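You operate a simulated robot arm through the tools that you are given. There is no shell and no other tool. Be economical: measure what you need, move in short steps, check, and stop when the job is done.

Carry out the task below with a simulated two-armed robot. There is one attempt and no reset: what you move stays moved.

JOB
Take the brass bush with the largest size on its label from the top of the long steel bench and leave it on top of the green garland tangle.

The check looks at the end state, three seconds after you hand in, the way a careful person would. Anything else that was tipped, shoved, dropped, spilled or broken makes it a failure.

ROBOT AND FRAMES
Two 6-joint arms with two-finger parallel grippers on one trunk, on a base that drives. Base frame: it is fixed to the floor where the robot stands at the start and does not move with it; the origin is under the middle of the robot, x ahead of it, y to its left, z up. Readings come in m, degrees, newtons and seconds.
The left shoulder is at the start at [0.06, 0.187, 1.172], the right one opposite. With the tool pointing down near the work surface each hand reaches from about 0.22 to 0.62 m from the robot's upright axis, wherever it stands, measured 20 degrees to its own side. Payload 1.57 kg a hand.
The tool frame of a hand sits at the grasp point between the pads (the TCP): z along the fingers, y along the line on which they close. The tips reach 0.03 m beyond it. The gripper opens to 0.11 m. The fingers are 0.024 m wide and 0.012 m thick; the gripper's body (0.048 by 0.112 m) begins 0.078 m behind the TCP.
Orientation is that of the tool frame in the base frame, as [roll, pitch, yaw] about the fixed x, y, z axes, in that order (R = Rz(yaw) Ry(pitch) Rx(roll)). With the fingers straight down and closing along the base's y, the tool's x points along the base's -x, its y along +y and its z along -z.

CONTROLS
- The arms move only by the tool step_arm. It takes "left_motion", "right_motion" or both (then of equal length, played together; a hand with none holds still); each is a list of rows, each a list of 6 numbers: the shift along the tool's x, y, z in m, then the turn, a rotation vector about the tool's x, y, z in degrees. In form: [[x, y, z, ax, ay, az], ...]. A call has 1 to 8 rows; each row shifts and turns the commanded pose from where the row before left it, along the tool's axes as they then stand. "left_grip" and "right_grip" are, for a hand that has rows, the finger opening in m, from 0 to 0.11, set as the call begins (left out, the last holds). Rows are played at 5 a second. More than 0.05 m and 8.6 degrees between two rows, or a gripper value outside its range, and nothing of the call is played. Where a pose cannot be reached the arm comes as near as it can. A force on the tool above 40 N (or 10 N above the force at the start of the call, whichever is more), or a blocked arm, ends the call early, and 0.2 s more pass. The fingers move at their own pace (about 0.153 m/s each) and stop on an object; they squeeze with about 38 N. The grip force told is the motor's: it shows also when the fingers shut on nothing. Time passes only in rows, and 0.2 s behind the last, so rows that do not move let the fingers close. The reply holds the time, the measured pose of the TCP, the force on the tool along the base axes, the opening and the grip force, in the units named above and with some noise.
- Cameras (640 x 400 px; columns grow to the right, rows downward): "scene" is now at [0.0051, 0.0204, 1.7031]; the picture's right is [0.31, -0.95, 0.00], its down [-0.80, -0.26, -0.54] and it looks along [0.51, 0.16, -0.84] (base axes); focal length 256 px, centre (320, 200). "left" rides on the left gripper at [0.07, -0.016, -0.141] in its tool frame; the picture's right is [0.23, 0.97, 0.00], its down [-0.86, 0.20, -0.48] and it looks along [-0.47, 0.11, 0.88] (tool axes); focal length 222 px, centre (320, 200). "right" rides on the right gripper at [0.07, 0.016, -0.141] in its tool frame; the picture's right is [-0.23, 0.97, 0.00], its down [-0.86, -0.20, -0.48] and it looks along [-0.47, -0.11, 0.88] (tool axes); focal length 222 px, centre (320, 200). There is no depth. A picture from a camera that has moved, and an enlarged one, comes with that camera's place and axes in the base frame and with its lens.
- camera(camera): a new picture of that camera. It takes no simulated time.
- raise_lower(by): slides the trunk up (or, below 0, down) by that many m; the arms and the scene camera ride with it, the base frame stays. It gives what a move gives, with no picture.
- roll_base(legs): drives the robot by 1 to 6 legs, each [ahead, left, turn to the left] in m, m and degrees, along the robot's own axes; the way and the turn of a leg run together, so that a leg with both is an arc; at most 1.5 m and 180 degrees a leg. The arms and the cameras ride along, it lands a little off, and it stops where it bumps. It gives what a move gives.
- head_to(pan, tilt): turns the head with the scene camera to pan (to the left, within 86 degrees either way) and tilt (down, from -29 to 69), counted from straight ahead of the robot. It gives what a move gives.
- zoom(camera, box): a new picture of the part [left, top, right, bottom] of that camera's present view, enlarged. It takes no simulated time.
- close_job(): hands the job in; it is judged then, once.

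Work in short steps. Places have to be worked out from the pictures, the camera data and where the tool is seen: move nearer, look again, correct. Check each grasp and each placing, and mend what went wrong. You have 120 turns and 92 pictures in all, those below and enlarged ones among them. Open the grippers and draw the arms clear of the work before you hand the job in, unless the task says otherwise; then end with one line.

The tools are called after "Emit:" as name(argument=value, ...) on one line, values as JSON. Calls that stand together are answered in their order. step_arm: Moves the arms, as the interface text tells. Its arguments: {"type":"object","properties":{"left_motion":{"type":"array","items":{"type":"array","items":{"type":"number"}}},"left_grip":{"type":"number"},"right_motion":{"type":"array","items":{"type":"array","items":{"type":"number"}}},"right_grip":{"type":"number"}},"required":[]} The other tools are called the same way: raise_lower (by) slides the trunk up or down; roll_base (legs) drives the base; head_to (pan, tilt) turns the head that bears the scene camera; camera (camera) takes a picture; zoom (camera, box) takes an enlarged picture of a part of a camera's view; close_job () hands the job in.

At the start:

```text
clock: 0.0
left_eef_pos: [0.3368, 0.3012, 1.185]
left_ee_rot: [180.0, 0.0, 180.0]
left_contact_force: [-0.4, 0.4, 0.2]
left_width: 0.1101
left_grip_force: 0.0
right_eef_pos: [0.3414, -0.0256, 1.086]
right_ee_rot: [180.0, 0.1, -180.0]
right_contact_force: [-0.7, -0.5, -0.4]
right_width: 0.11
right_grip_force: 0.0
trunk travel left (down, up): [-0.8, 0.19]
robot x, y, heading: [0.0017, -0.0031, -0.1]
head pan, tilt: [17.8, 57.5]
```

scene: 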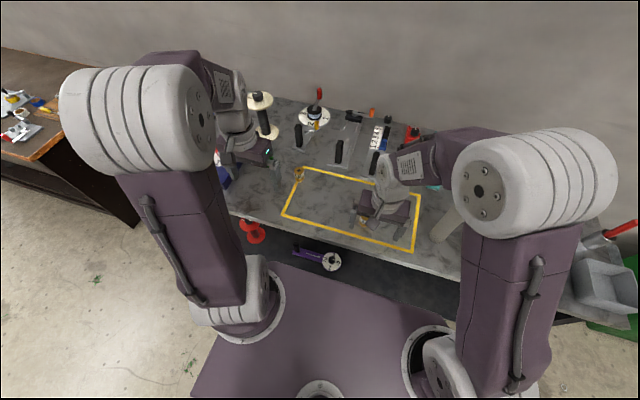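
right: 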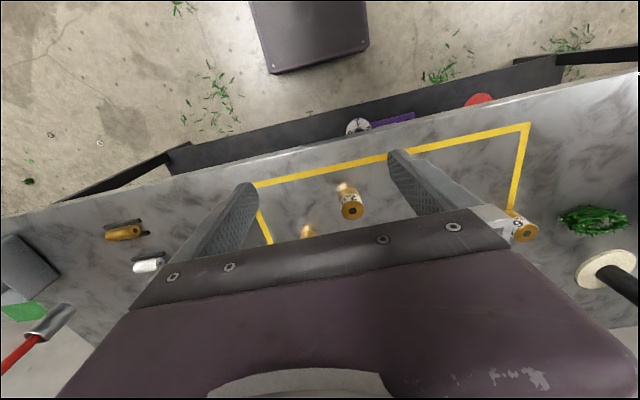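
left: 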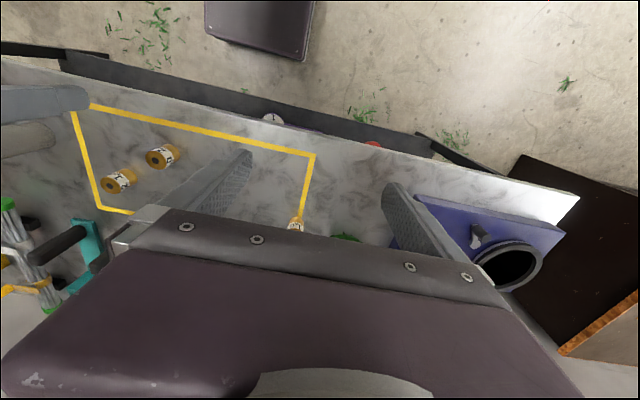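

The bench shows several brass bushes with labels. I zoom the wrist views to read the labels.

Emit:
zoom(camera="right", box=[270, 160, 430, 260])

Emit:
zoom(camera="left", box=[80, 130, 240, 230])

Emit:
zoom(camera="right", box=[480, 180, 640, 280])

Emit:
zoom(camera="scene", box=[220, 80, 480, 280])

```text
4.00 times, centred on (350, 210) of right
camera zoom: at [0.2732, -0.0086, 1.2272], right [0.23, 0.97, 0.0], down [0.86, -0.2, 0.48], along [0.47, -0.11, -0.88], focal length 888 px, centre (200, 160)
```

zoom: 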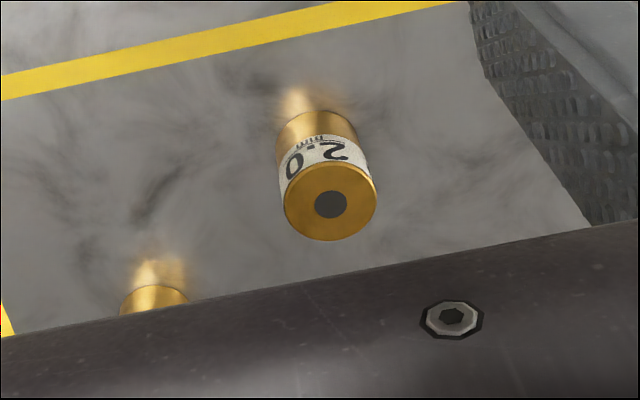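

```text
4.00 times, centred on (160, 180) of left
camera zoom: at [0.2666, 0.2855, 1.3269], right [-0.23, 0.97, 0.0], down [0.86, 0.2, 0.48], along [0.47, 0.11, -0.88], focal length 888 px, centre (960, 280)
```

zoom: 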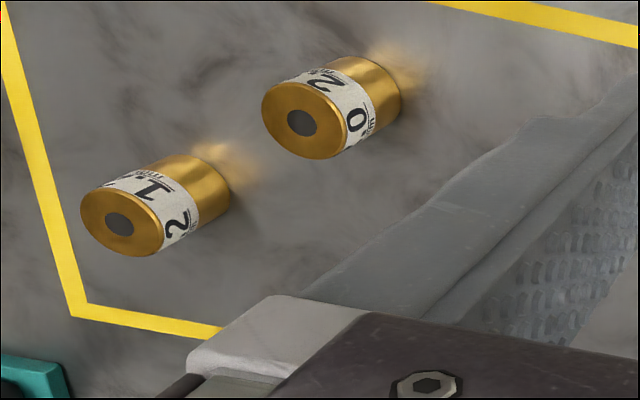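

```text
4.00 times, centred on (560, 230) of right
camera zoom: at [0.2732, -0.0086, 1.2272], right [0.23, 0.97, 0.0], down [0.86, -0.2, 0.48], along [0.47, -0.11, -0.88], focal length 888 px, centre (-640, 80)
```

zoom: 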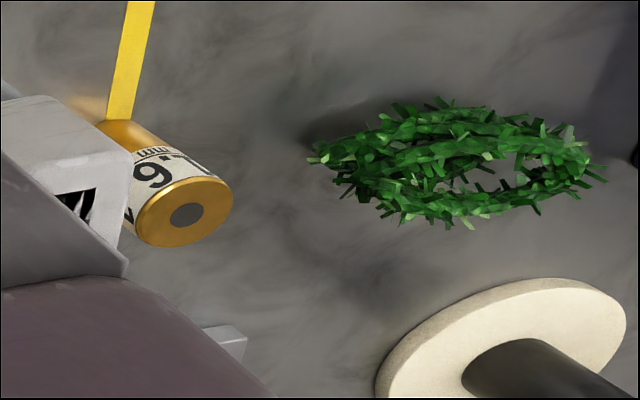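

```text
2.00 times, centred on (350, 180) of scene
camera zoom: at [0.0051, 0.0204, 1.7031], right [0.31, -0.95, 0.0], down [-0.8, -0.26, -0.54], along [0.51, 0.16, -0.84], focal length 512 px, centre (260, 240)
```

zoom: 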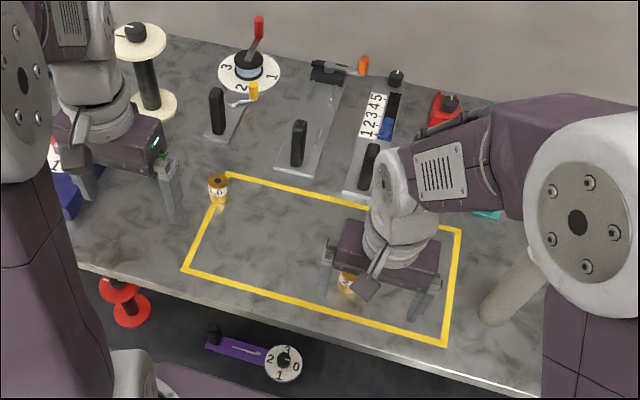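

Labels seen so far: "2.0", "?.6", and one partly "2.1". I pull the right hand aside, back and up to see all of them clearly.

Emit:
step_arm(right_motion=[[0, -0.04, -0.03, 0, 0, 0], [0, -0.04, -0.03, 0, 0, 0], [0.02, -0.04, -0.02, 0, 0, 0], [0.02, -0.04, 0, 0, 0, 0], [0.02, -0.04, 0, 0, 0, 0]])

Emit:
camera(camera="scene")

Emit:
camera(camera="right")

```text
clock: 1.2
left_eef_pos: [0.3354, 0.3017, 1.1852]
left_ee_rot: [179.8, 0.0, -180.0]
left_contact_force: [-0.4, 0.7, -0.1]
left_width: 0.11
left_grip_force: 0.1
right_eef_pos: [0.2822, -0.2256, 1.1658]
right_ee_rot: [179.8, 0.0, -180.0]
right_contact_force: [-0.3, 0.0, 0.2]
right_width: 0.1098
right_grip_force: 0.1
trunk travel left (down, up): [-0.8, 0.19]
robot x, y, heading: [-0.0019, -0.0013, -0.1]
head pan, tilt: [17.8, 57.5]
```

```text
84 pictures are left
camera scene: at [0.0043, 0.0189, 1.7031], right [0.31, -0.95, 0.0], down [-0.8, -0.26, -0.54], along [0.51, 0.17, -0.84], focal length 256 px, centre (320, 200)
```

scene: 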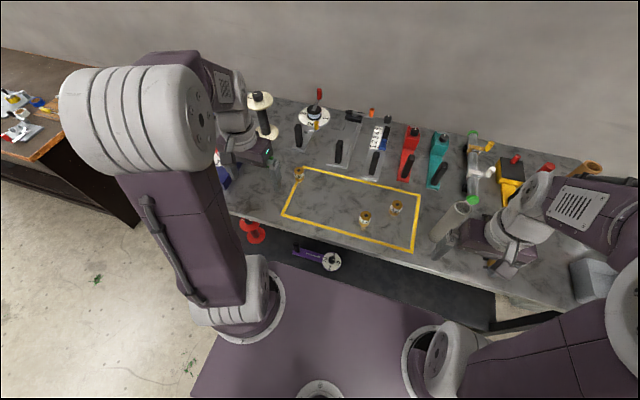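

```text
83 pictures are left
camera right: at [0.2116, -0.2097, 1.307], right [0.23, 0.97, 0.0], down [0.86, -0.2, 0.48], along [0.47, -0.11, -0.88], focal length 222 px, centre (320, 200)
```

right: 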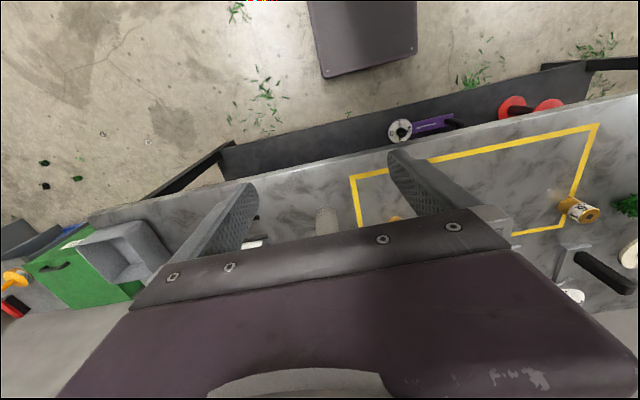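

Emit:
zoom(camera="scene", box=[340, 190, 420, 240])

Emit:
zoom(camera="scene", box=[270, 150, 350, 200])

Emit:
zoom(camera="scene", box=[440, 120, 640, 245])

Emit:
zoom(camera="left", box=[90, 140, 190, 202])

```text
8.00 times, centred on (380, 215) of scene
camera zoom: at [0.0043, 0.0189, 1.7031], right [0.31, -0.95, 0.0], down [-0.8, -0.26, -0.54], along [0.51, 0.17, -0.84], focal length 2050 px, centre (-160, 80)
```

zoom: 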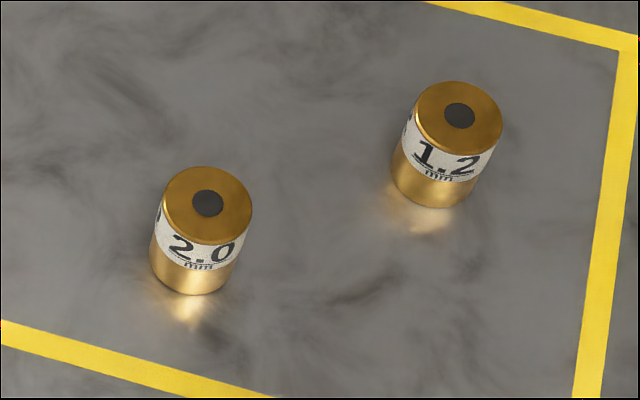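

```text
8.00 times, centred on (310, 175) of scene
camera zoom: at [0.0043, 0.0189, 1.7031], right [0.31, -0.95, 0.0], down [-0.8, -0.26, -0.54], along [0.51, 0.17, -0.84], focal length 2050 px, centre (400, 400)
```

zoom: 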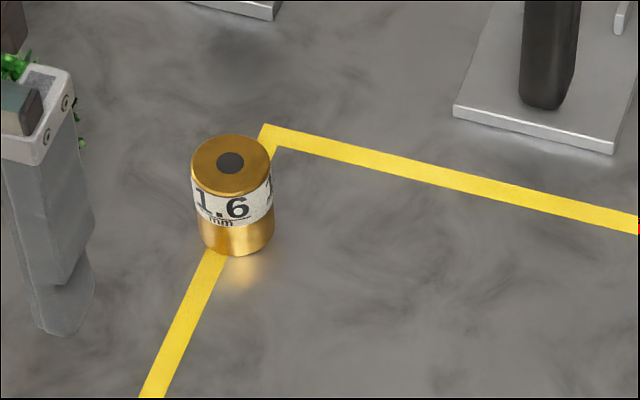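

```text
3.20 times, centred on (540, 182) of scene
camera zoom: at [0.0043, 0.0189, 1.7031], right [0.31, -0.95, 0.0], down [-0.8, -0.26, -0.54], along [0.51, 0.17, -0.84], focal length 820 px, centre (-384, 256)
```

zoom: 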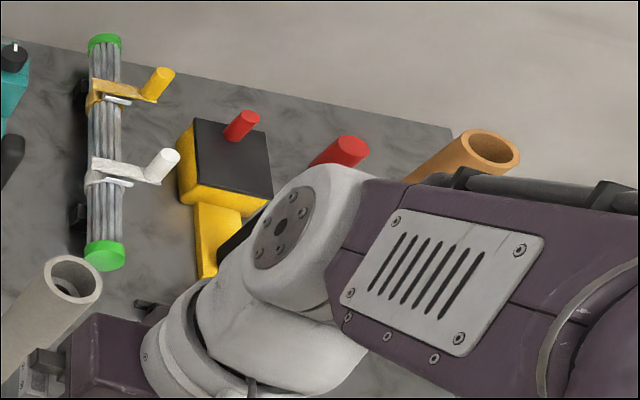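

```text
6.40 times, centred on (140, 171) of left
camera zoom: at [0.266, 0.2843, 1.3273], right [-0.23, 0.97, 0.0], down [0.85, 0.2, 0.48], along [0.47, 0.11, -0.88], focal length 1422 px, centre (1472, 386)
```

zoom: 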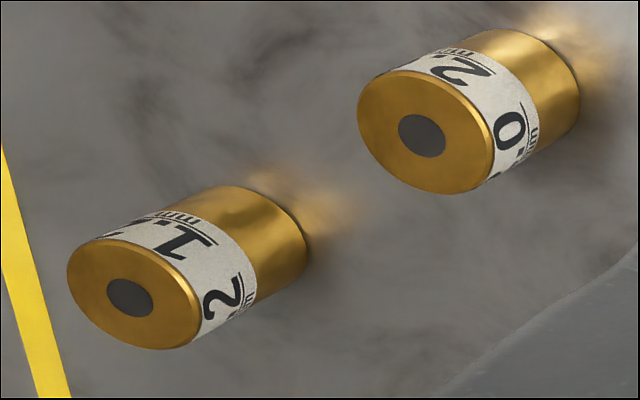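

"2.0" leads "1.6" and "1.2" so far. I raise the left hand back too and pan to check the remainder of the bench for other bushes.

Emit:
step_arm(left_motion=[[0.03, 0, 0, 0, 0, 0], [0.04, 0, 0, 0, 0, 0], [0.03, 0, 0, 0, 0, 0]], right_motion=[[0, 0.03, 0, 0, 0, 0], [0, 0.03, 0, 0, 0, 0], [0, 0.03, 0, 0, 0, 0]])

Emit:
camera(camera="left")

Emit:
head_to(pan=-25, tilt=40)

Emit:
camera(camera="scene")

Emit:
head_to(pan=45, tilt=45)

Emit:
camera(camera="scene")

```text
clock: 2.0
left_eef_pos: [0.2363, 0.3013, 1.1843]
left_ee_rot: [180.0, -0.1, -179.9]
left_contact_force: [-0.1, 0.6, 0.4]
left_width: 0.1101
left_grip_force: 0.0
right_eef_pos: [0.2821, -0.1359, 1.1661]
right_ee_rot: [180.0, 0.1, -180.0]
right_contact_force: [0.4, -0.8, 0.4]
right_width: 0.1099
right_grip_force: 0.1
trunk travel left (down, up): [-0.8, 0.19]
robot x, y, heading: [0.003, 0.0013, 0.3]
head pan, tilt: [17.8, 57.5]
```

```text
78 pictures are left
camera left: at [0.1657, 0.2855, 1.3266], right [-0.23, 0.97, 0.0], down [0.85, 0.2, 0.48], along [0.47, 0.11, -0.88], focal length 222 px, centre (320, 200)
```

left: 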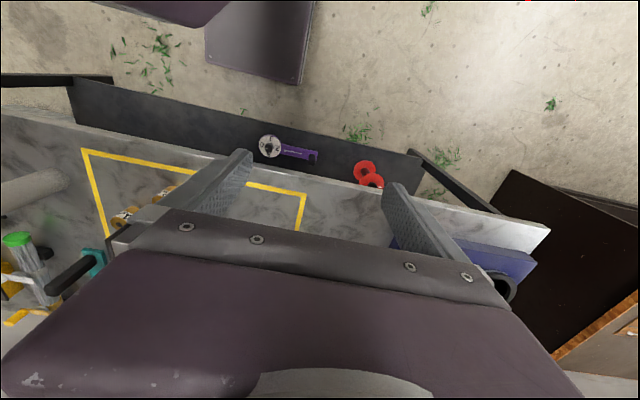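

```text
clock: 3.1
left_eef_pos: [0.2366, 0.3014, 1.1841]
left_ee_rot: [-179.9, 0.0, 180.0]
left_contact_force: [-0.2, 0.4, -0.7]
left_width: 0.1099
left_grip_force: 0.1
right_eef_pos: [0.2833, -0.1366, 1.1657]
right_ee_rot: [180.0, 0.0, -179.9]
right_contact_force: [0.1, 0.1, -0.5]
right_width: 0.1102
right_grip_force: 0.0
trunk travel left (down, up): [-0.8, 0.19]
robot x, y, heading: [0.0, -0.0019, -0.2]
head pan, tilt: [-25.0, 40.0]
```

```text
77 pictures are left
camera scene: at [0.0158, -0.0367, 1.7269], right [-0.42, -0.91, 0.0], down [-0.58, 0.27, -0.77], along [0.69, -0.32, -0.64], focal length 256 px, centre (320, 200)
```

scene: 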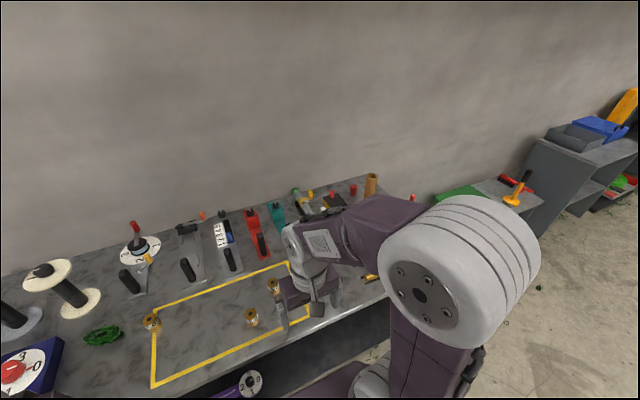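

```text
clock: 4.5
left_eef_pos: [0.2361, 0.3006, 1.1836]
left_ee_rot: [179.9, 0.0, -180.0]
left_contact_force: [-0.4, 0.0, 0.6]
left_width: 0.1098
left_grip_force: 0.1
right_eef_pos: [0.2838, -0.1371, 1.1663]
right_ee_rot: [-180.0, 0.1, -179.9]
right_contact_force: [0.1, 1.2, 0.1]
right_width: 0.1102
right_grip_force: 0.1
trunk travel left (down, up): [-0.8, 0.19]
robot x, y, heading: [-0.002, -0.0003, -0.0]
head pan, tilt: [45.0, 45.0]
```

```text
76 pictures are left
camera scene: at [-0.0035, 0.0566, 1.7197], right [0.71, -0.71, 0.0], down [-0.5, -0.5, -0.71], along [0.5, 0.5, -0.71], focal length 256 px, centre (320, 200)
```

scene: 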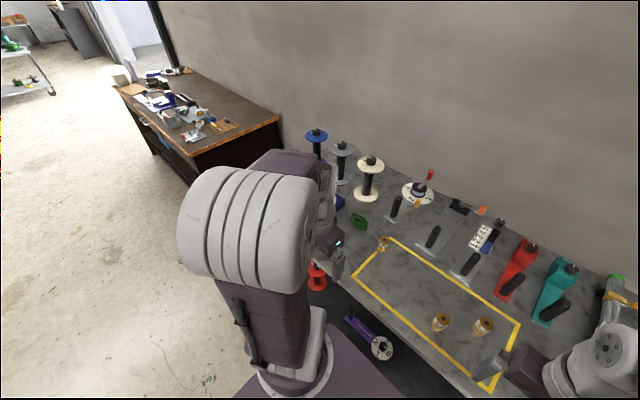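

The right end of the bench is still hidden (a brass-coloured thing there). I bring the right hand left and look there.

Emit:
step_arm(right_motion=[[0, 0.04, 0, 0, 0, 0], [-0.02, 0.04, 0, 0, 0, 0], [-0.02, 0.03, 0, 0, 0, 0]])

Emit:
camera(camera="right")

Emit:
zoom(camera="right", box=[0, 160, 256, 320])

```text
clock: 5.3
left_eef_pos: [0.2361, 0.3033, 1.1837]
left_ee_rot: [-180.0, -0.1, 180.0]
left_contact_force: [-0.5, -0.2, 0.3]
left_width: 0.11
left_grip_force: 0.1
right_eef_pos: [0.3246, -0.0232, 1.1638]
right_ee_rot: [179.9, 0.0, -180.0]
right_contact_force: [0.6, -0.4, 0.6]
right_width: 0.1101
right_grip_force: 0.0
trunk travel left (down, up): [-0.8, 0.19]
robot x, y, heading: [-0.0006, -0.0008, 0.2]
head pan, tilt: [45.0, 45.0]
```

```text
75 pictures are left
camera right: at [0.2556, -0.007, 1.3057], right [0.23, 0.97, 0.0], down [0.86, -0.2, 0.48], along [0.47, -0.11, -0.88], focal length 222 px, centre (320, 200)
```

right: 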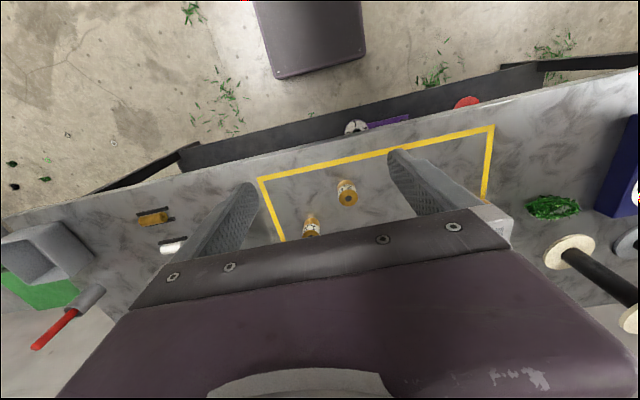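

```text
2.50 times, centred on (128, 240) of right
camera zoom: at [0.2556, -0.007, 1.3057], right [0.23, 0.97, 0.0], down [0.86, -0.2, 0.48], along [0.47, -0.11, -0.88], focal length 555 px, centre (800, 100)
```

zoom: 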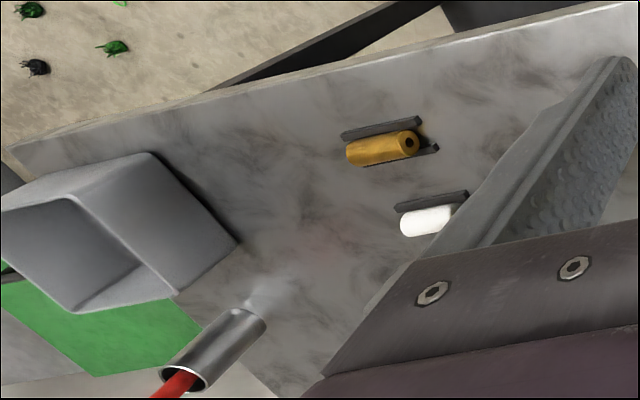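

A brass cylinder rests in a cradle at about (0.44,-0.44). I check whether it is a labelled bush.

Emit:
head_to(pan=-45, tilt=55)

Emit:
camera(camera="scene")

```text
clock: 7.0
left_eef_pos: [0.2362, 0.3028, 1.1851]
left_ee_rot: [180.0, 0.0, -180.0]
left_contact_force: [-0.2, 0.5, -0.2]
left_width: 0.1101
left_grip_force: 0.0
right_eef_pos: [0.3233, -0.0252, 1.1644]
right_ee_rot: [-180.0, 0.0, -179.9]
right_contact_force: [-0.2, 0.0, -0.2]
right_width: 0.1102
right_grip_force: 0.0
trunk travel left (down, up): [-0.8, 0.19]
robot x, y, heading: [0.0, 0.0003, -0.2]
head pan, tilt: [-45.0, 55.0]
```

```text
73 pictures are left
camera scene: at [-0.0099, -0.0517, 1.7063], right [-0.71, -0.71, 0.0], down [-0.58, 0.58, -0.57], along [0.41, -0.41, -0.82], focal length 256 px, centre (320, 200)
```

scene: 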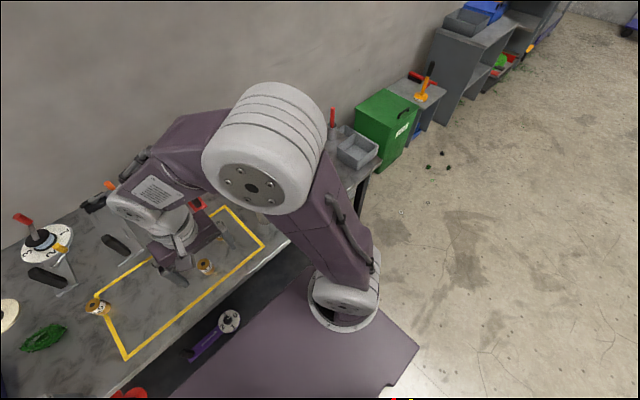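

The arm blocks that view, so I use the right wrist camera from nearer.

Emit:
step_arm(right_motion=[[0, -0.04, 0, 0, 0, 0], [0, -0.04, 0, 0, 0, 0], [-0.01, -0.04, 0, 0, 0, 0], [-0.02, -0.03, 0, 0, 0, 0]])

Emit:
zoom(camera="right", box=[80, 130, 240, 230])

Emit:
camera(camera="right")

```text
clock: 8.0
left_eef_pos: [0.2369, 0.3004, 1.1846]
left_ee_rot: [179.9, -0.1, -180.0]
left_contact_force: [-0.1, -0.7, -0.9]
left_width: 0.11
left_grip_force: 0.1
right_eef_pos: [0.3535, -0.1769, 1.1657]
right_ee_rot: [-179.9, -0.1, -180.0]
right_contact_force: [0.6, -0.4, -0.6]
right_width: 0.11
right_grip_force: 0.2
trunk travel left (down, up): [-0.8, 0.19]
robot x, y, heading: [0.0034, 0.001, 0.1]
head pan, tilt: [-45.0, 55.0]
```

```text
4.00 times, centred on (160, 180) of right
camera zoom: at [0.284, -0.1601, 1.3069], right [0.23, 0.97, 0.0], down [0.86, -0.2, 0.48], along [0.47, -0.11, -0.88], focal length 888 px, centre (960, 280)
```

zoom: 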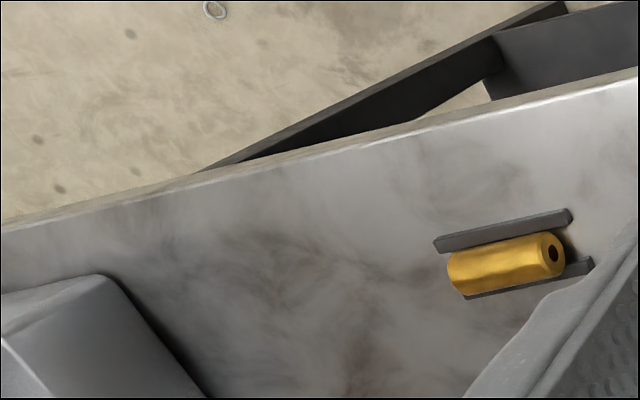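

```text
71 pictures are left
camera right: at [0.284, -0.1601, 1.3069], right [0.23, 0.97, 0.0], down [0.86, -0.2, 0.48], along [0.47, -0.11, -0.88], focal length 222 px, centre (320, 200)
```

right: 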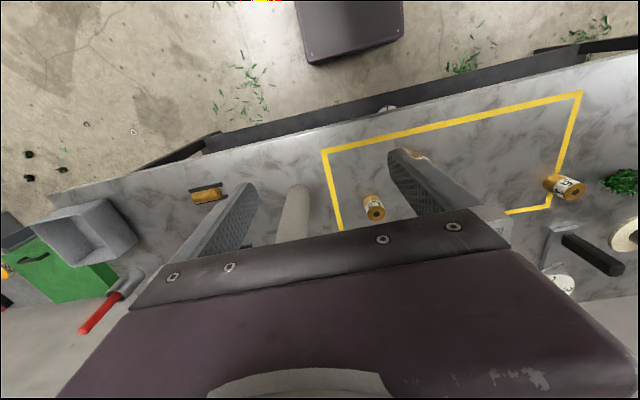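

The cylinder in the cradle is plain and unlabelled, so "2.0" at about (0.486,-0.003) is the target; the garland is at about (0.625,0.44), beyond reach without driving. I look at the gap between base and bench and the garland area.

Emit:
head_to(pan=25, tilt=69)

Emit:
camera(camera="scene")

Emit:
zoom(camera="scene", box=[140, 50, 340, 175])

```text
clock: 9.4
left_eef_pos: [0.2358, 0.3026, 1.185]
left_ee_rot: [180.0, -0.1, -179.9]
left_contact_force: [0.1, -0.3, -0.1]
left_width: 0.1102
left_grip_force: 0.1
right_eef_pos: [0.3511, -0.176, 1.1659]
right_ee_rot: [179.9, 0.0, -180.0]
right_contact_force: [0.6, 0.4, 0.1]
right_width: 0.1101
right_grip_force: 0.1
trunk travel left (down, up): [-0.8, 0.19]
robot x, y, heading: [-0.0035, -0.0004, 0.1]
head pan, tilt: [25.0, 68.8]
```

```text
70 pictures are left
camera scene: at [-0.0105, 0.0228, 1.6908], right [0.42, -0.91, 0.0], down [-0.84, -0.39, -0.36], along [0.33, 0.15, -0.93], focal length 256 px, centre (320, 200)
```

scene: 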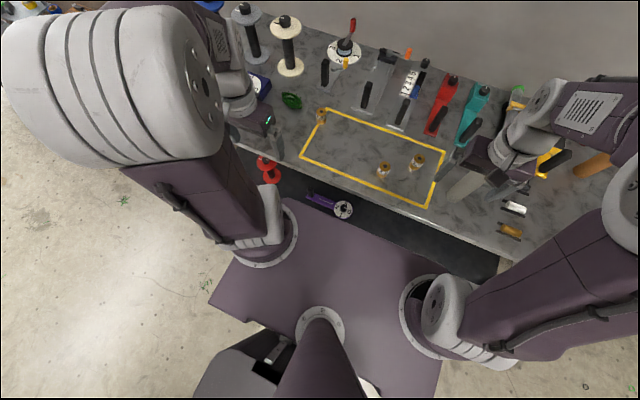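

```text
3.20 times, centred on (240, 112) of scene
camera zoom: at [-0.0105, 0.0228, 1.6908], right [0.42, -0.91, 0.0], down [-0.84, -0.39, -0.36], along [0.33, 0.15, -0.93], focal length 820 px, centre (576, 480)
```

zoom: 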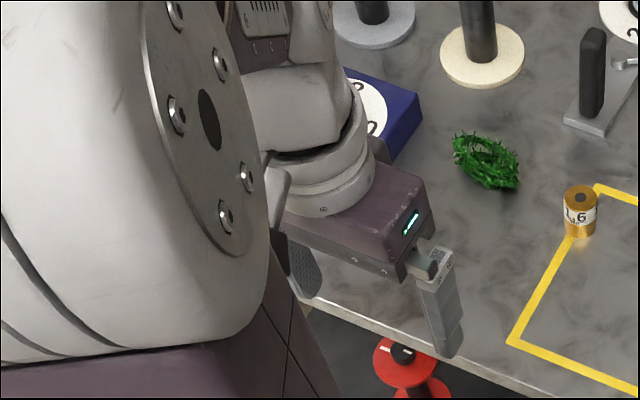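

I'll use the left hand: the bush is in its reach, and a ~0.25 m sideways drive then brings the garland in line. Right hand goes out of the way while the left goes above the bush.

Emit:
step_arm(left_motion=[[-0.031, -0.038, 0, 0, 0, 0], [-0.031, -0.038, 0, 0, 0, 0], [-0.031, -0.038, 0, 0, 0, 0], [-0.031, -0.038, 0, 0, 0, 0], [-0.031, -0.038, 0, 0, 0, 0], [-0.031, -0.038, 0, 0, 0, 0], [-0.031, -0.038, 0, 0, 0, 0], [-0.031, -0.038, 0, 0, 0, 0]], right_motion=[[0.02, -0.03, 0, 0, 0, 0], [0.02, -0.03, 0, 0, 0, 0], [0.02, -0.03, 0, 0, 0, 0], [0.02, -0.03, 0, 0, 0, 0], [0.02, -0.03, 0, 0, 0, 0], [0, 0, 0, 0, 0, 0], [0, 0, 0, 0, 0, 0], [0, 0, 0, 0, 0, 0]])

Emit:
camera(camera="left")

Emit:
camera(camera="scene")

```text
clock: 11.2
left_eef_pos: [0.4837, -0.0054, 1.183]
left_ee_rot: [179.9, -0.2, 179.9]
left_contact_force: [0.8, -0.6, -0.8]
left_width: 0.11
left_grip_force: 0.1
right_eef_pos: [0.2547, -0.3272, 1.1646]
right_ee_rot: [179.9, 0.0, 180.0]
right_contact_force: [-0.5, -0.3, 0.5]
right_width: 0.1099
right_grip_force: 0.2
trunk travel left (down, up): [-0.8, 0.19]
robot x, y, heading: [0.0004, -0.0008, 0.1]
head pan, tilt: [25.0, 68.8]
```

```text
68 pictures are left
camera left: at [0.4152, -0.0209, 1.3258], right [-0.23, 0.97, 0.0], down [0.86, 0.2, 0.48], along [0.46, 0.11, -0.88], focal length 222 px, centre (320, 200)
```

left: 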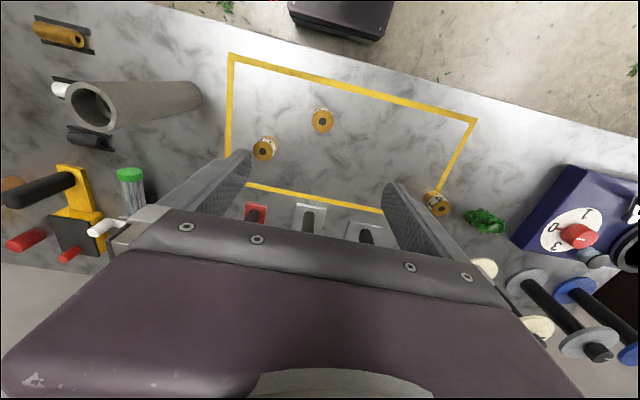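

```text
67 pictures are left
camera scene: at [-0.0084, 0.0201, 1.6909], right [0.42, -0.91, 0.0], down [-0.85, -0.39, -0.36], along [0.33, 0.15, -0.93], focal length 256 px, centre (320, 200)
```

scene: 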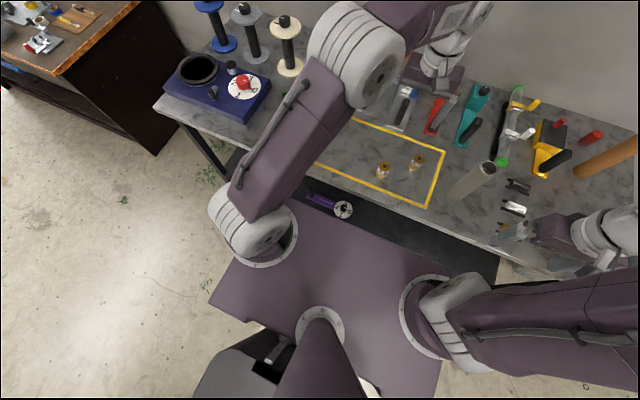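

The whole bench is now in view: only three labelled bushes, 2.0 largest. I lower the left hand to about z = 1.0 and recheck alignment.

Emit:
step_arm(left_motion=[[0, 0, 0.045, 0, 0, 0], [0, 0, 0.045, 0, 0, 0], [0, 0, 0.045, 0, 0, 0], [0, 0, 0.045, 0, 0, 0]], left_grip=0.085)

Emit:
camera(camera="left")

Emit:
zoom(camera="scene", box=[340, 130, 440, 192])

```text
clock: 12.2
left_eef_pos: [0.4847, -0.0014, 1.0035]
left_ee_rot: [180.0, 0.0, 180.0]
left_contact_force: [0.2, 0.1, -0.2]
left_width: 0.0851
left_grip_force: 0.1
right_eef_pos: [0.2541, -0.3267, 1.1664]
right_ee_rot: [180.0, -0.1, 180.0]
right_contact_force: [1.1, 0.5, 0.3]
right_width: 0.1097
right_grip_force: 0.1
trunk travel left (down, up): [-0.8, 0.19]
robot x, y, heading: [0.0001, 0.0011, 0.3]
head pan, tilt: [25.0, 68.8]
```

```text
66 pictures are left
camera left: at [0.4151, -0.0183, 1.1459], right [-0.23, 0.97, 0.0], down [0.86, 0.2, 0.48], along [0.47, 0.11, -0.88], focal length 222 px, centre (320, 200)
```

left: 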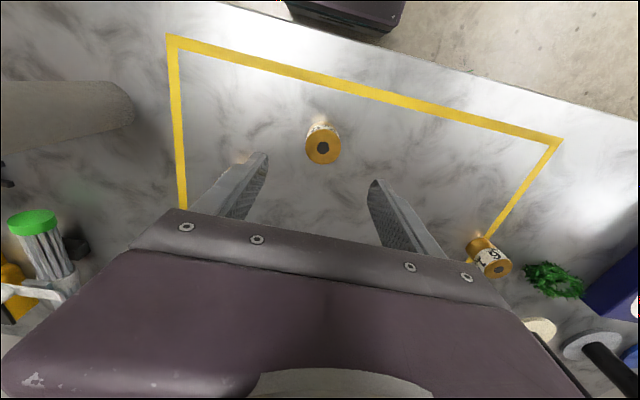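

```text
6.40 times, centred on (390, 161) of scene
camera zoom: at [-0.0091, 0.0226, 1.6909], right [0.42, -0.91, 0.0], down [-0.84, -0.39, -0.36], along [0.33, 0.15, -0.93], focal length 1640 px, centre (-128, 450)
```

zoom: 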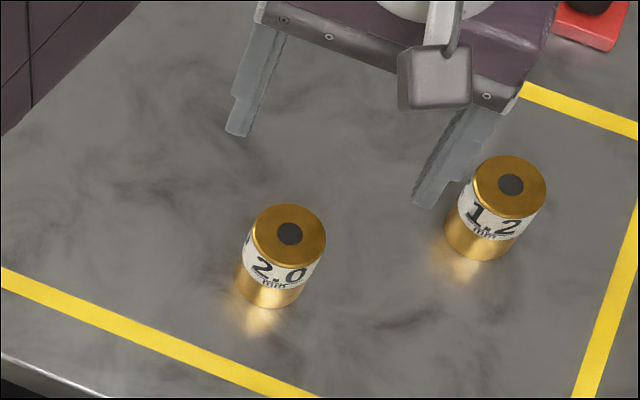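

The bush computes to (0.481,-0.001), nearly under the hand. I shift slightly and lower to z ≈ 0.93, then check.

Emit:
step_arm(left_motion=[[0.0035, 0.001, 0.025, 0, 0, 0], [0, 0, 0.025, 0, 0, 0], [0, 0, 0.024, 0, 0, 0]])

Emit:
camera(camera="left")

Emit:
zoom(camera="scene", box=[340, 130, 440, 192])

```text
clock: 13.0
left_eef_pos: [0.4808, -0.0011, 0.9298]
left_ee_rot: [180.0, 0.0, 180.0]
left_contact_force: [-0.4, 0.1, -0.1]
left_width: 0.0851
left_grip_force: 0.1
right_eef_pos: [0.2536, -0.3257, 1.1661]
right_ee_rot: [179.9, 0.1, -179.9]
right_contact_force: [-1.7, 0.4, 0.2]
right_width: 0.1102
right_grip_force: 0.1
trunk travel left (down, up): [-0.8, 0.19]
robot x, y, heading: [-0.0015, 0.004, -0.2]
head pan, tilt: [25.0, 68.8]
```

```text
64 pictures are left
camera left: at [0.4109, -0.0172, 1.0722], right [-0.23, 0.97, 0.0], down [0.86, 0.2, 0.48], along [0.47, 0.11, -0.88], focal length 222 px, centre (320, 200)
```

left: 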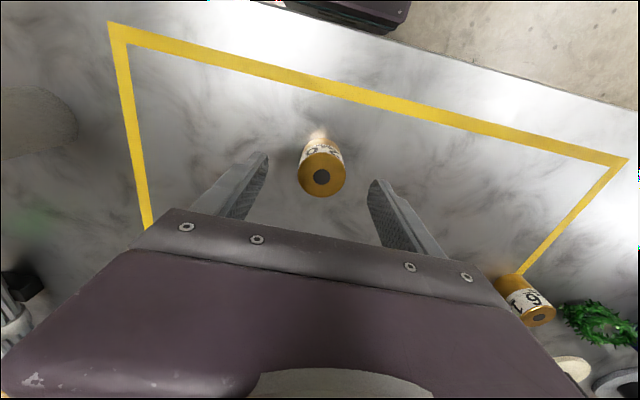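

```text
6.40 times, centred on (390, 161) of scene
camera zoom: at [-0.01, 0.0226, 1.6909], right [0.42, -0.91, 0.0], down [-0.84, -0.39, -0.36], along [0.33, 0.15, -0.93], focal length 1640 px, centre (-128, 450)
```

zoom: 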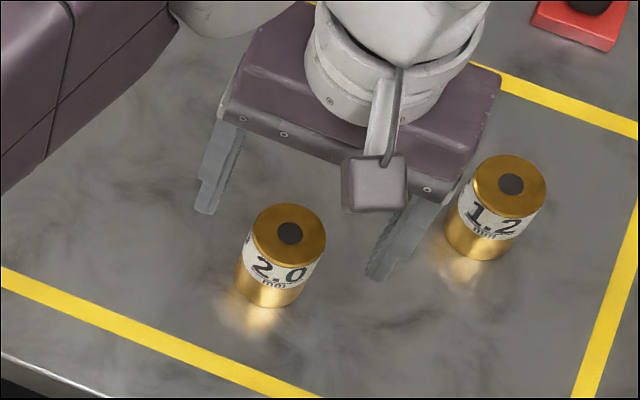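

Combining the views, the bush top is at z ≈ 0.91 and its centre at (0.476,-0.002). I correct and lower to z ≈ 0.89.

Emit:
step_arm(left_motion=[[0.0045, -0.0005, 0.01, 0, 0, 0], [0, 0, 0.015, 0, 0, 0], [0, 0, 0.014, 0, 0, 0]])

Emit:
camera(camera="left")

Emit:
zoom(camera="scene", box=[340, 130, 440, 192])

```text
clock: 13.8
left_eef_pos: [0.4769, -0.0021, 0.8905]
left_ee_rot: [-179.9, 0.0, -180.0]
left_contact_force: [-0.2, -0.1, -0.1]
left_width: 0.0852
left_grip_force: 0.1
right_eef_pos: [0.2542, -0.3264, 1.1656]
right_ee_rot: [-180.0, 0.0, 180.0]
right_contact_force: [-0.2, -0.5, -0.5]
right_width: 0.1098
right_grip_force: 0.1
trunk travel left (down, up): [-0.8, 0.19]
robot x, y, heading: [-0.0018, 0.0012, 0.0]
head pan, tilt: [25.0, 68.8]
```

```text
62 pictures are left
camera left: at [0.4068, -0.0177, 1.0334], right [-0.23, 0.97, 0.0], down [0.86, 0.2, 0.48], along [0.47, 0.11, -0.88], focal length 222 px, centre (320, 200)
```

left: 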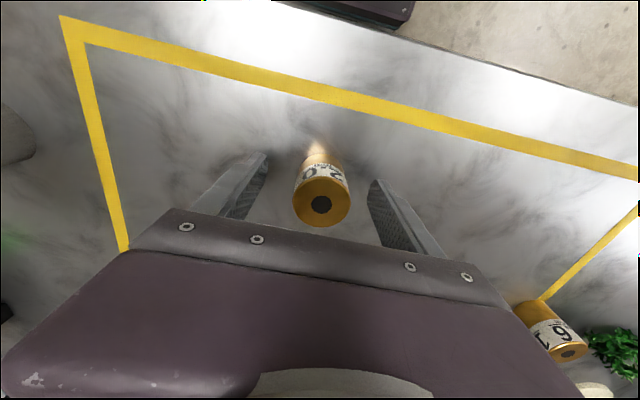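

```text
6.40 times, centred on (390, 161) of scene
camera zoom: at [-0.0101, 0.0227, 1.6908], right [0.42, -0.91, 0.0], down [-0.84, -0.39, -0.36], along [0.33, 0.15, -0.93], focal length 1640 px, centre (-128, 450)
```

zoom: 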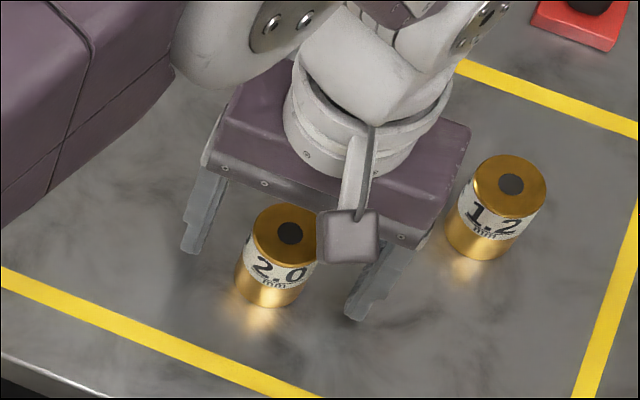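

Aligned. I close the left fingers and wait.

Emit:
step_arm(left_motion=[[0, 0, 0, 0, 0, 0], [0, 0, 0, 0, 0, 0], [0, 0, 0, 0, 0, 0], [0, 0, 0, 0, 0, 0]], left_grip=0.0)

Emit:
camera(camera="left")

```text
clock: 14.8
left_eef_pos: [0.477, -0.0015, 0.8911]
left_ee_rot: [180.0, 0.0, 179.9]
left_contact_force: [-0.4, -0.4, -0.2]
left_width: 0.0394
left_grip_force: 38.1
right_eef_pos: [0.2531, -0.3256, 1.1662]
right_ee_rot: [180.0, 0.0, -180.0]
right_contact_force: [-0.4, 0.6, 0.2]
right_width: 0.1101
right_grip_force: 0.0
trunk travel left (down, up): [-0.8, 0.19]
robot x, y, heading: [-0.0009, 0.0004, -0.0]
head pan, tilt: [25.0, 68.8]
```

```text
60 pictures are left
camera left: at [0.4067, -0.0178, 1.0336], right [-0.23, 0.97, 0.0], down [0.86, 0.2, 0.48], along [0.47, 0.11, -0.88], focal length 222 px, centre (320, 200)
```

left: 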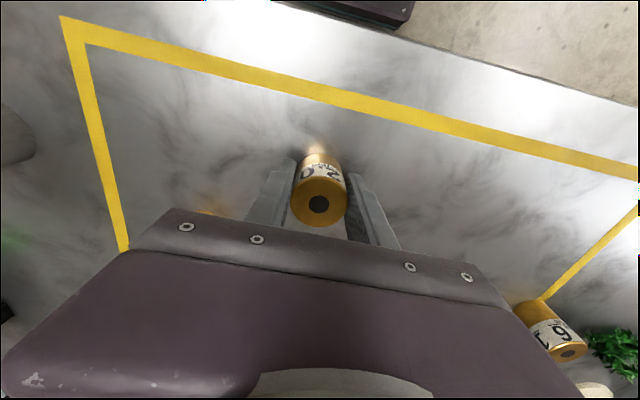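

Bush gripped (0.039 m). Lift straight up.

Emit:
step_arm(left_motion=[[0, 0, -0.02, 0, 0, 0], [0, 0, -0.04, 0, 0, 0], [0, 0, -0.04, 0, 0, 0], [0, 0, -0.04, 0, 0, 0], [0, 0, -0.04, 0, 0, 0], [0, 0, -0.04, 0, 0, 0]])

Emit:
camera(camera="left")

Emit:
camera(camera="scene")

```text
clock: 16.2
left_eef_pos: [0.4753, -0.0014, 1.1126]
left_ee_rot: [179.9, 0.1, 180.0]
left_contact_force: [0.3, 0.1, 1.1]
left_width: 0.0001
left_grip_force: 20.9
right_eef_pos: [0.2537, -0.3252, 1.1659]
right_ee_rot: [180.0, 0.0, -179.9]
right_contact_force: [-0.5, 0.0, 0.4]
right_width: 0.1101
right_grip_force: 0.1
trunk travel left (down, up): [-0.8, 0.19]
robot x, y, heading: [-0.0021, 0.0002, 0.2]
head pan, tilt: [25.0, 68.8]
```

```text
59 pictures are left
camera left: at [0.4058, -0.0177, 1.2548], right [-0.23, 0.97, 0.0], down [0.85, 0.2, 0.48], along [0.47, 0.11, -0.88], focal length 222 px, centre (320, 200)
```

left: 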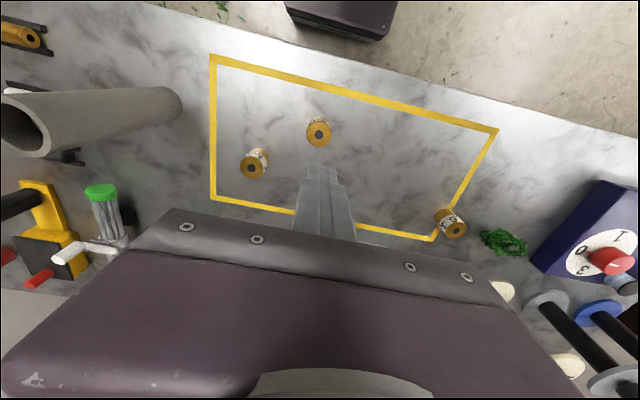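

```text
58 pictures are left
camera scene: at [-0.0112, 0.0228, 1.6908], right [0.42, -0.91, 0.0], down [-0.84, -0.39, -0.36], along [0.33, 0.15, -0.93], focal length 256 px, centre (320, 200)
```

scene: 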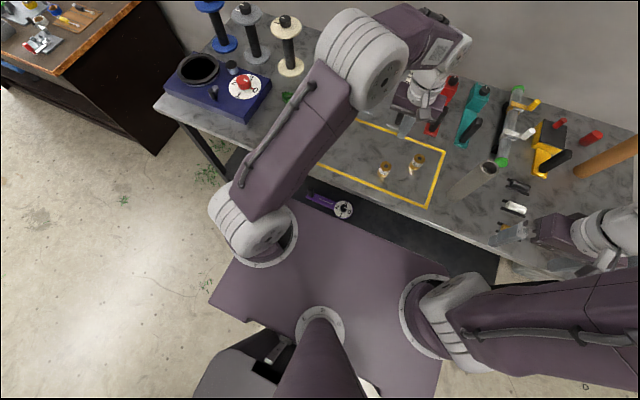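

The bush slipped out and stands upright in its place. I zoom to re-measure before regrasping lower and lifting more slowly.

Emit:
zoom(camera="scene", box=[340, 130, 440, 192])

Emit:
zoom(camera="left", box=[260, 90, 380, 165])

```text
6.40 times, centred on (390, 161) of scene
camera zoom: at [-0.0112, 0.0228, 1.6908], right [0.42, -0.91, 0.0], down [-0.84, -0.39, -0.36], along [0.33, 0.15, -0.93], focal length 1640 px, centre (-128, 450)
```

zoom: 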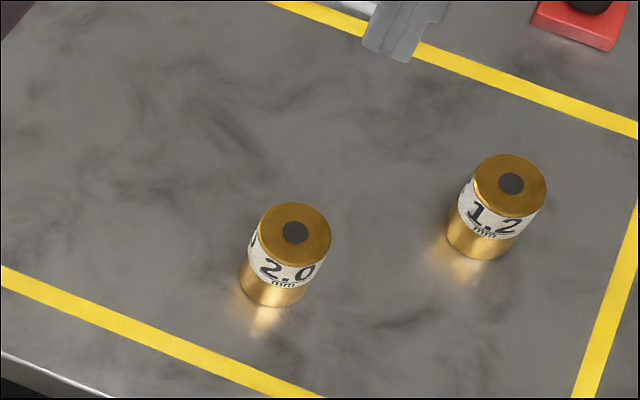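

```text
5.33 times, centred on (320, 128) of left
camera zoom: at [0.4058, -0.0177, 1.2548], right [-0.23, 0.97, 0.0], down [0.85, 0.2, 0.48], along [0.47, 0.11, -0.88], focal length 1185 px, centre (320, 587)
```

zoom: 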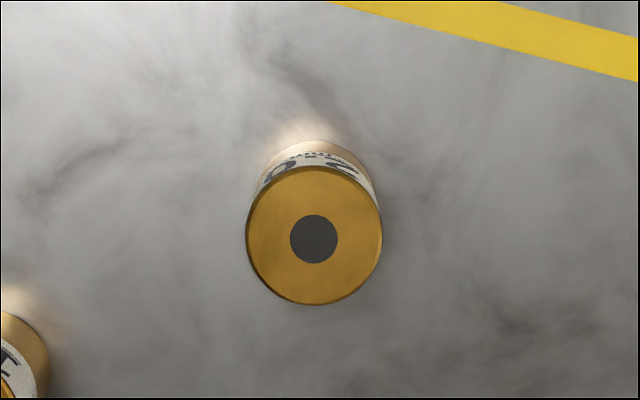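

Bush now at about (0.481,-0.004), top ≈ 0.90. I open and descend over it to z ≈ 0.885.

Emit:
step_arm(left_motion=[[-0.005, -0.0025, 0, 0, 0, 0], [0, 0, 0.045, 0, 0, 0], [0, 0, 0.045, 0, 0, 0], [0, 0, 0.045, 0, 0, 0], [0, 0, 0.045, 0, 0, 0], [0, 0, 0.025, 0, 0, 0], [0, 0, 0.022, 0, 0, 0]], left_grip=0.085)

Emit:
camera(camera="left")

Emit:
zoom(camera="scene", box=[340, 130, 440, 192])

```text
clock: 17.8
left_eef_pos: [0.4819, -0.0055, 0.8843]
left_ee_rot: [179.9, 0.1, -179.9]
left_contact_force: [0.0, 0.1, -0.2]
left_width: 0.085
left_grip_force: 0.1
right_eef_pos: [0.2533, -0.3257, 1.1657]
right_ee_rot: [-180.0, 0.0, -179.9]
right_contact_force: [0.2, 0.3, -0.5]
right_width: 0.1099
right_grip_force: 0.0
trunk travel left (down, up): [-0.8, 0.19]
robot x, y, heading: [0.0014, 0.0004, 0.2]
head pan, tilt: [25.0, 68.8]
```

```text
55 pictures are left
camera left: at [0.4127, -0.0208, 1.0265], right [-0.23, 0.97, 0.0], down [0.86, 0.2, 0.48], along [0.47, 0.11, -0.88], focal length 222 px, centre (320, 200)
```

left: 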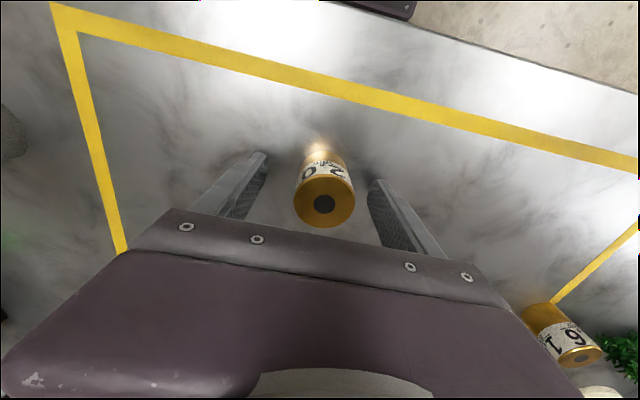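

```text
6.40 times, centred on (390, 161) of scene
camera zoom: at [-0.01, 0.0227, 1.6909], right [0.42, -0.91, 0.0], down [-0.84, -0.39, -0.36], along [0.33, 0.15, -0.93], focal length 1640 px, centre (-128, 450)
```

zoom: 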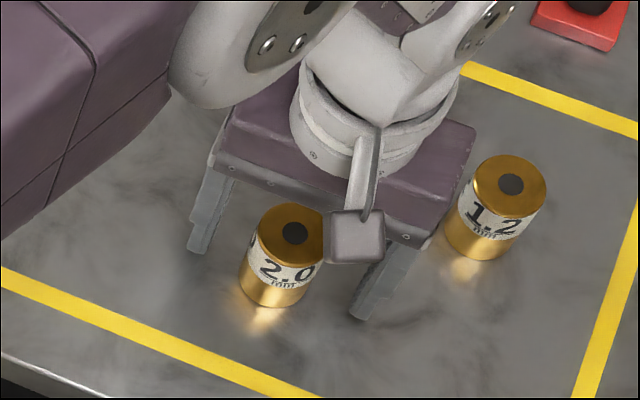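

Finger tips straddle the bush base evenly. I close, hold, then lift only 1 cm slowly.

Emit:
step_arm(left_motion=[[0, 0, 0, 0, 0, 0], [0, 0, 0, 0, 0, 0], [0, 0, 0, 0, 0, 0], [0, 0, 0, 0, 0, 0]], left_grip=0.0)

Emit:
step_arm(left_motion=[[0, 0, -0.003, 0, 0, 0], [0, 0, -0.003, 0, 0, 0], [0, 0, -0.003, 0, 0, 0], [0, 0, -0.003, 0, 0, 0], [0, 0, -0.003, 0, 0, 0]])

Emit:
camera(camera="left")

Emit:
zoom(camera="scene", box=[340, 130, 440, 192])

```text
clock: 18.8
left_eef_pos: [0.4818, -0.0045, 0.884]
left_ee_rot: [180.0, 0.0, -179.9]
left_contact_force: [-0.4, -0.1, 0.1]
left_width: 0.039
left_grip_force: 37.9
right_eef_pos: [0.2536, -0.3254, 1.1653]
right_ee_rot: [-180.0, 0.0, 179.9]
right_contact_force: [0.0, 0.0, -0.1]
right_width: 0.11
right_grip_force: 0.0
trunk travel left (down, up): [-0.8, 0.19]
robot x, y, heading: [0.0015, 0.0001, 0.2]
head pan, tilt: [25.0, 68.8]
```

```text
clock: 20.0
left_eef_pos: [0.4811, -0.0046, 0.8999]
left_ee_rot: [-180.0, 0.0, 180.0]
left_contact_force: [0.9, 1.8, -1.3]
left_width: 0.039
left_grip_force: 37.9
right_eef_pos: [0.2533, -0.3251, 1.1656]
right_ee_rot: [180.0, 0.0, -180.0]
right_contact_force: [0.6, 0.8, -0.5]
right_width: 0.1099
right_grip_force: 0.0
trunk travel left (down, up): [-0.8, 0.19]
robot x, y, heading: [0.0002, -0.0022, 0.1]
head pan, tilt: [25.0, 68.8]
```

```text
53 pictures are left
camera left: at [0.4117, -0.0207, 1.0421], right [-0.23, 0.97, 0.0], down [0.86, 0.2, 0.48], along [0.47, 0.11, -0.88], focal length 222 px, centre (320, 200)
```

left: 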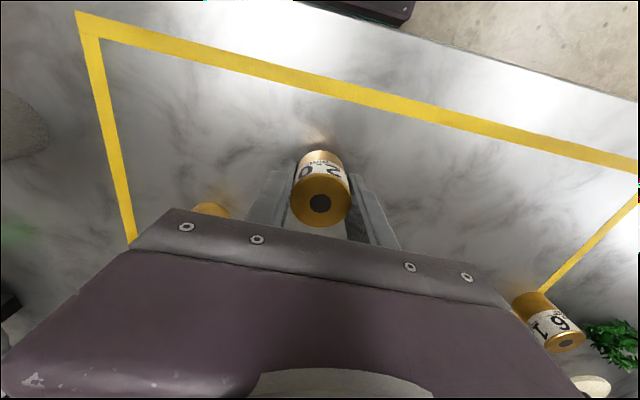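

```text
6.40 times, centred on (390, 161) of scene
camera zoom: at [-0.0101, 0.0226, 1.6908], right [0.42, -0.91, 0.0], down [-0.84, -0.39, -0.36], along [0.33, 0.15, -0.93], focal length 1640 px, centre (-128, 450)
```

zoom: 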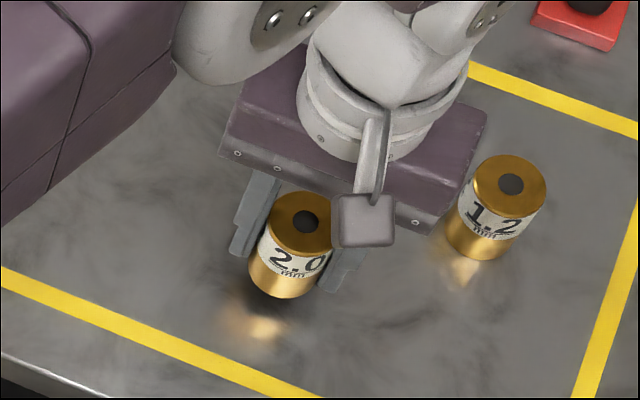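

The bush is lifted off this time. I keep raising gently.

Emit:
step_arm(left_motion=[[0, 0, -0.008, 0, 0, 0], [0, 0, -0.012, 0, 0, 0], [0, 0, -0.015, 0, 0, 0], [0, 0, -0.015, 0, 0, 0], [0, 0, -0.015, 0, 0, 0], [0, 0, -0.015, 0, 0, 0], [0, 0, -0.012, 0, 0, 0], [0, 0, -0.008, 0, 0, 0]])

Emit:
camera(camera="left")

```text
clock: 21.8
left_eef_pos: [0.4796, -0.0043, 0.9978]
left_ee_rot: [-180.0, -0.1, -179.9]
left_contact_force: [0.6, -0.5, -1.9]
left_width: 0.0389
left_grip_force: 38.2
right_eef_pos: [0.2534, -0.3255, 1.166]
right_ee_rot: [180.0, 0.0, 180.0]
right_contact_force: [0.7, 0.6, -0.4]
right_width: 0.11
right_grip_force: 0.0
trunk travel left (down, up): [-0.8, 0.19]
robot x, y, heading: [-0.0042, 0.0008, -0.2]
head pan, tilt: [25.0, 68.8]
```

```text
51 pictures are left
camera left: at [0.4115, -0.0206, 1.1415], right [-0.23, 0.97, 0.0], down [0.86, 0.2, 0.48], along [0.47, 0.11, -0.88], focal length 222 px, centre (320, 200)
```

left: 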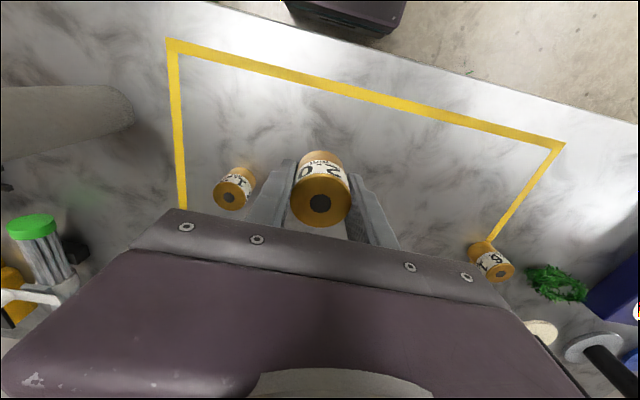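

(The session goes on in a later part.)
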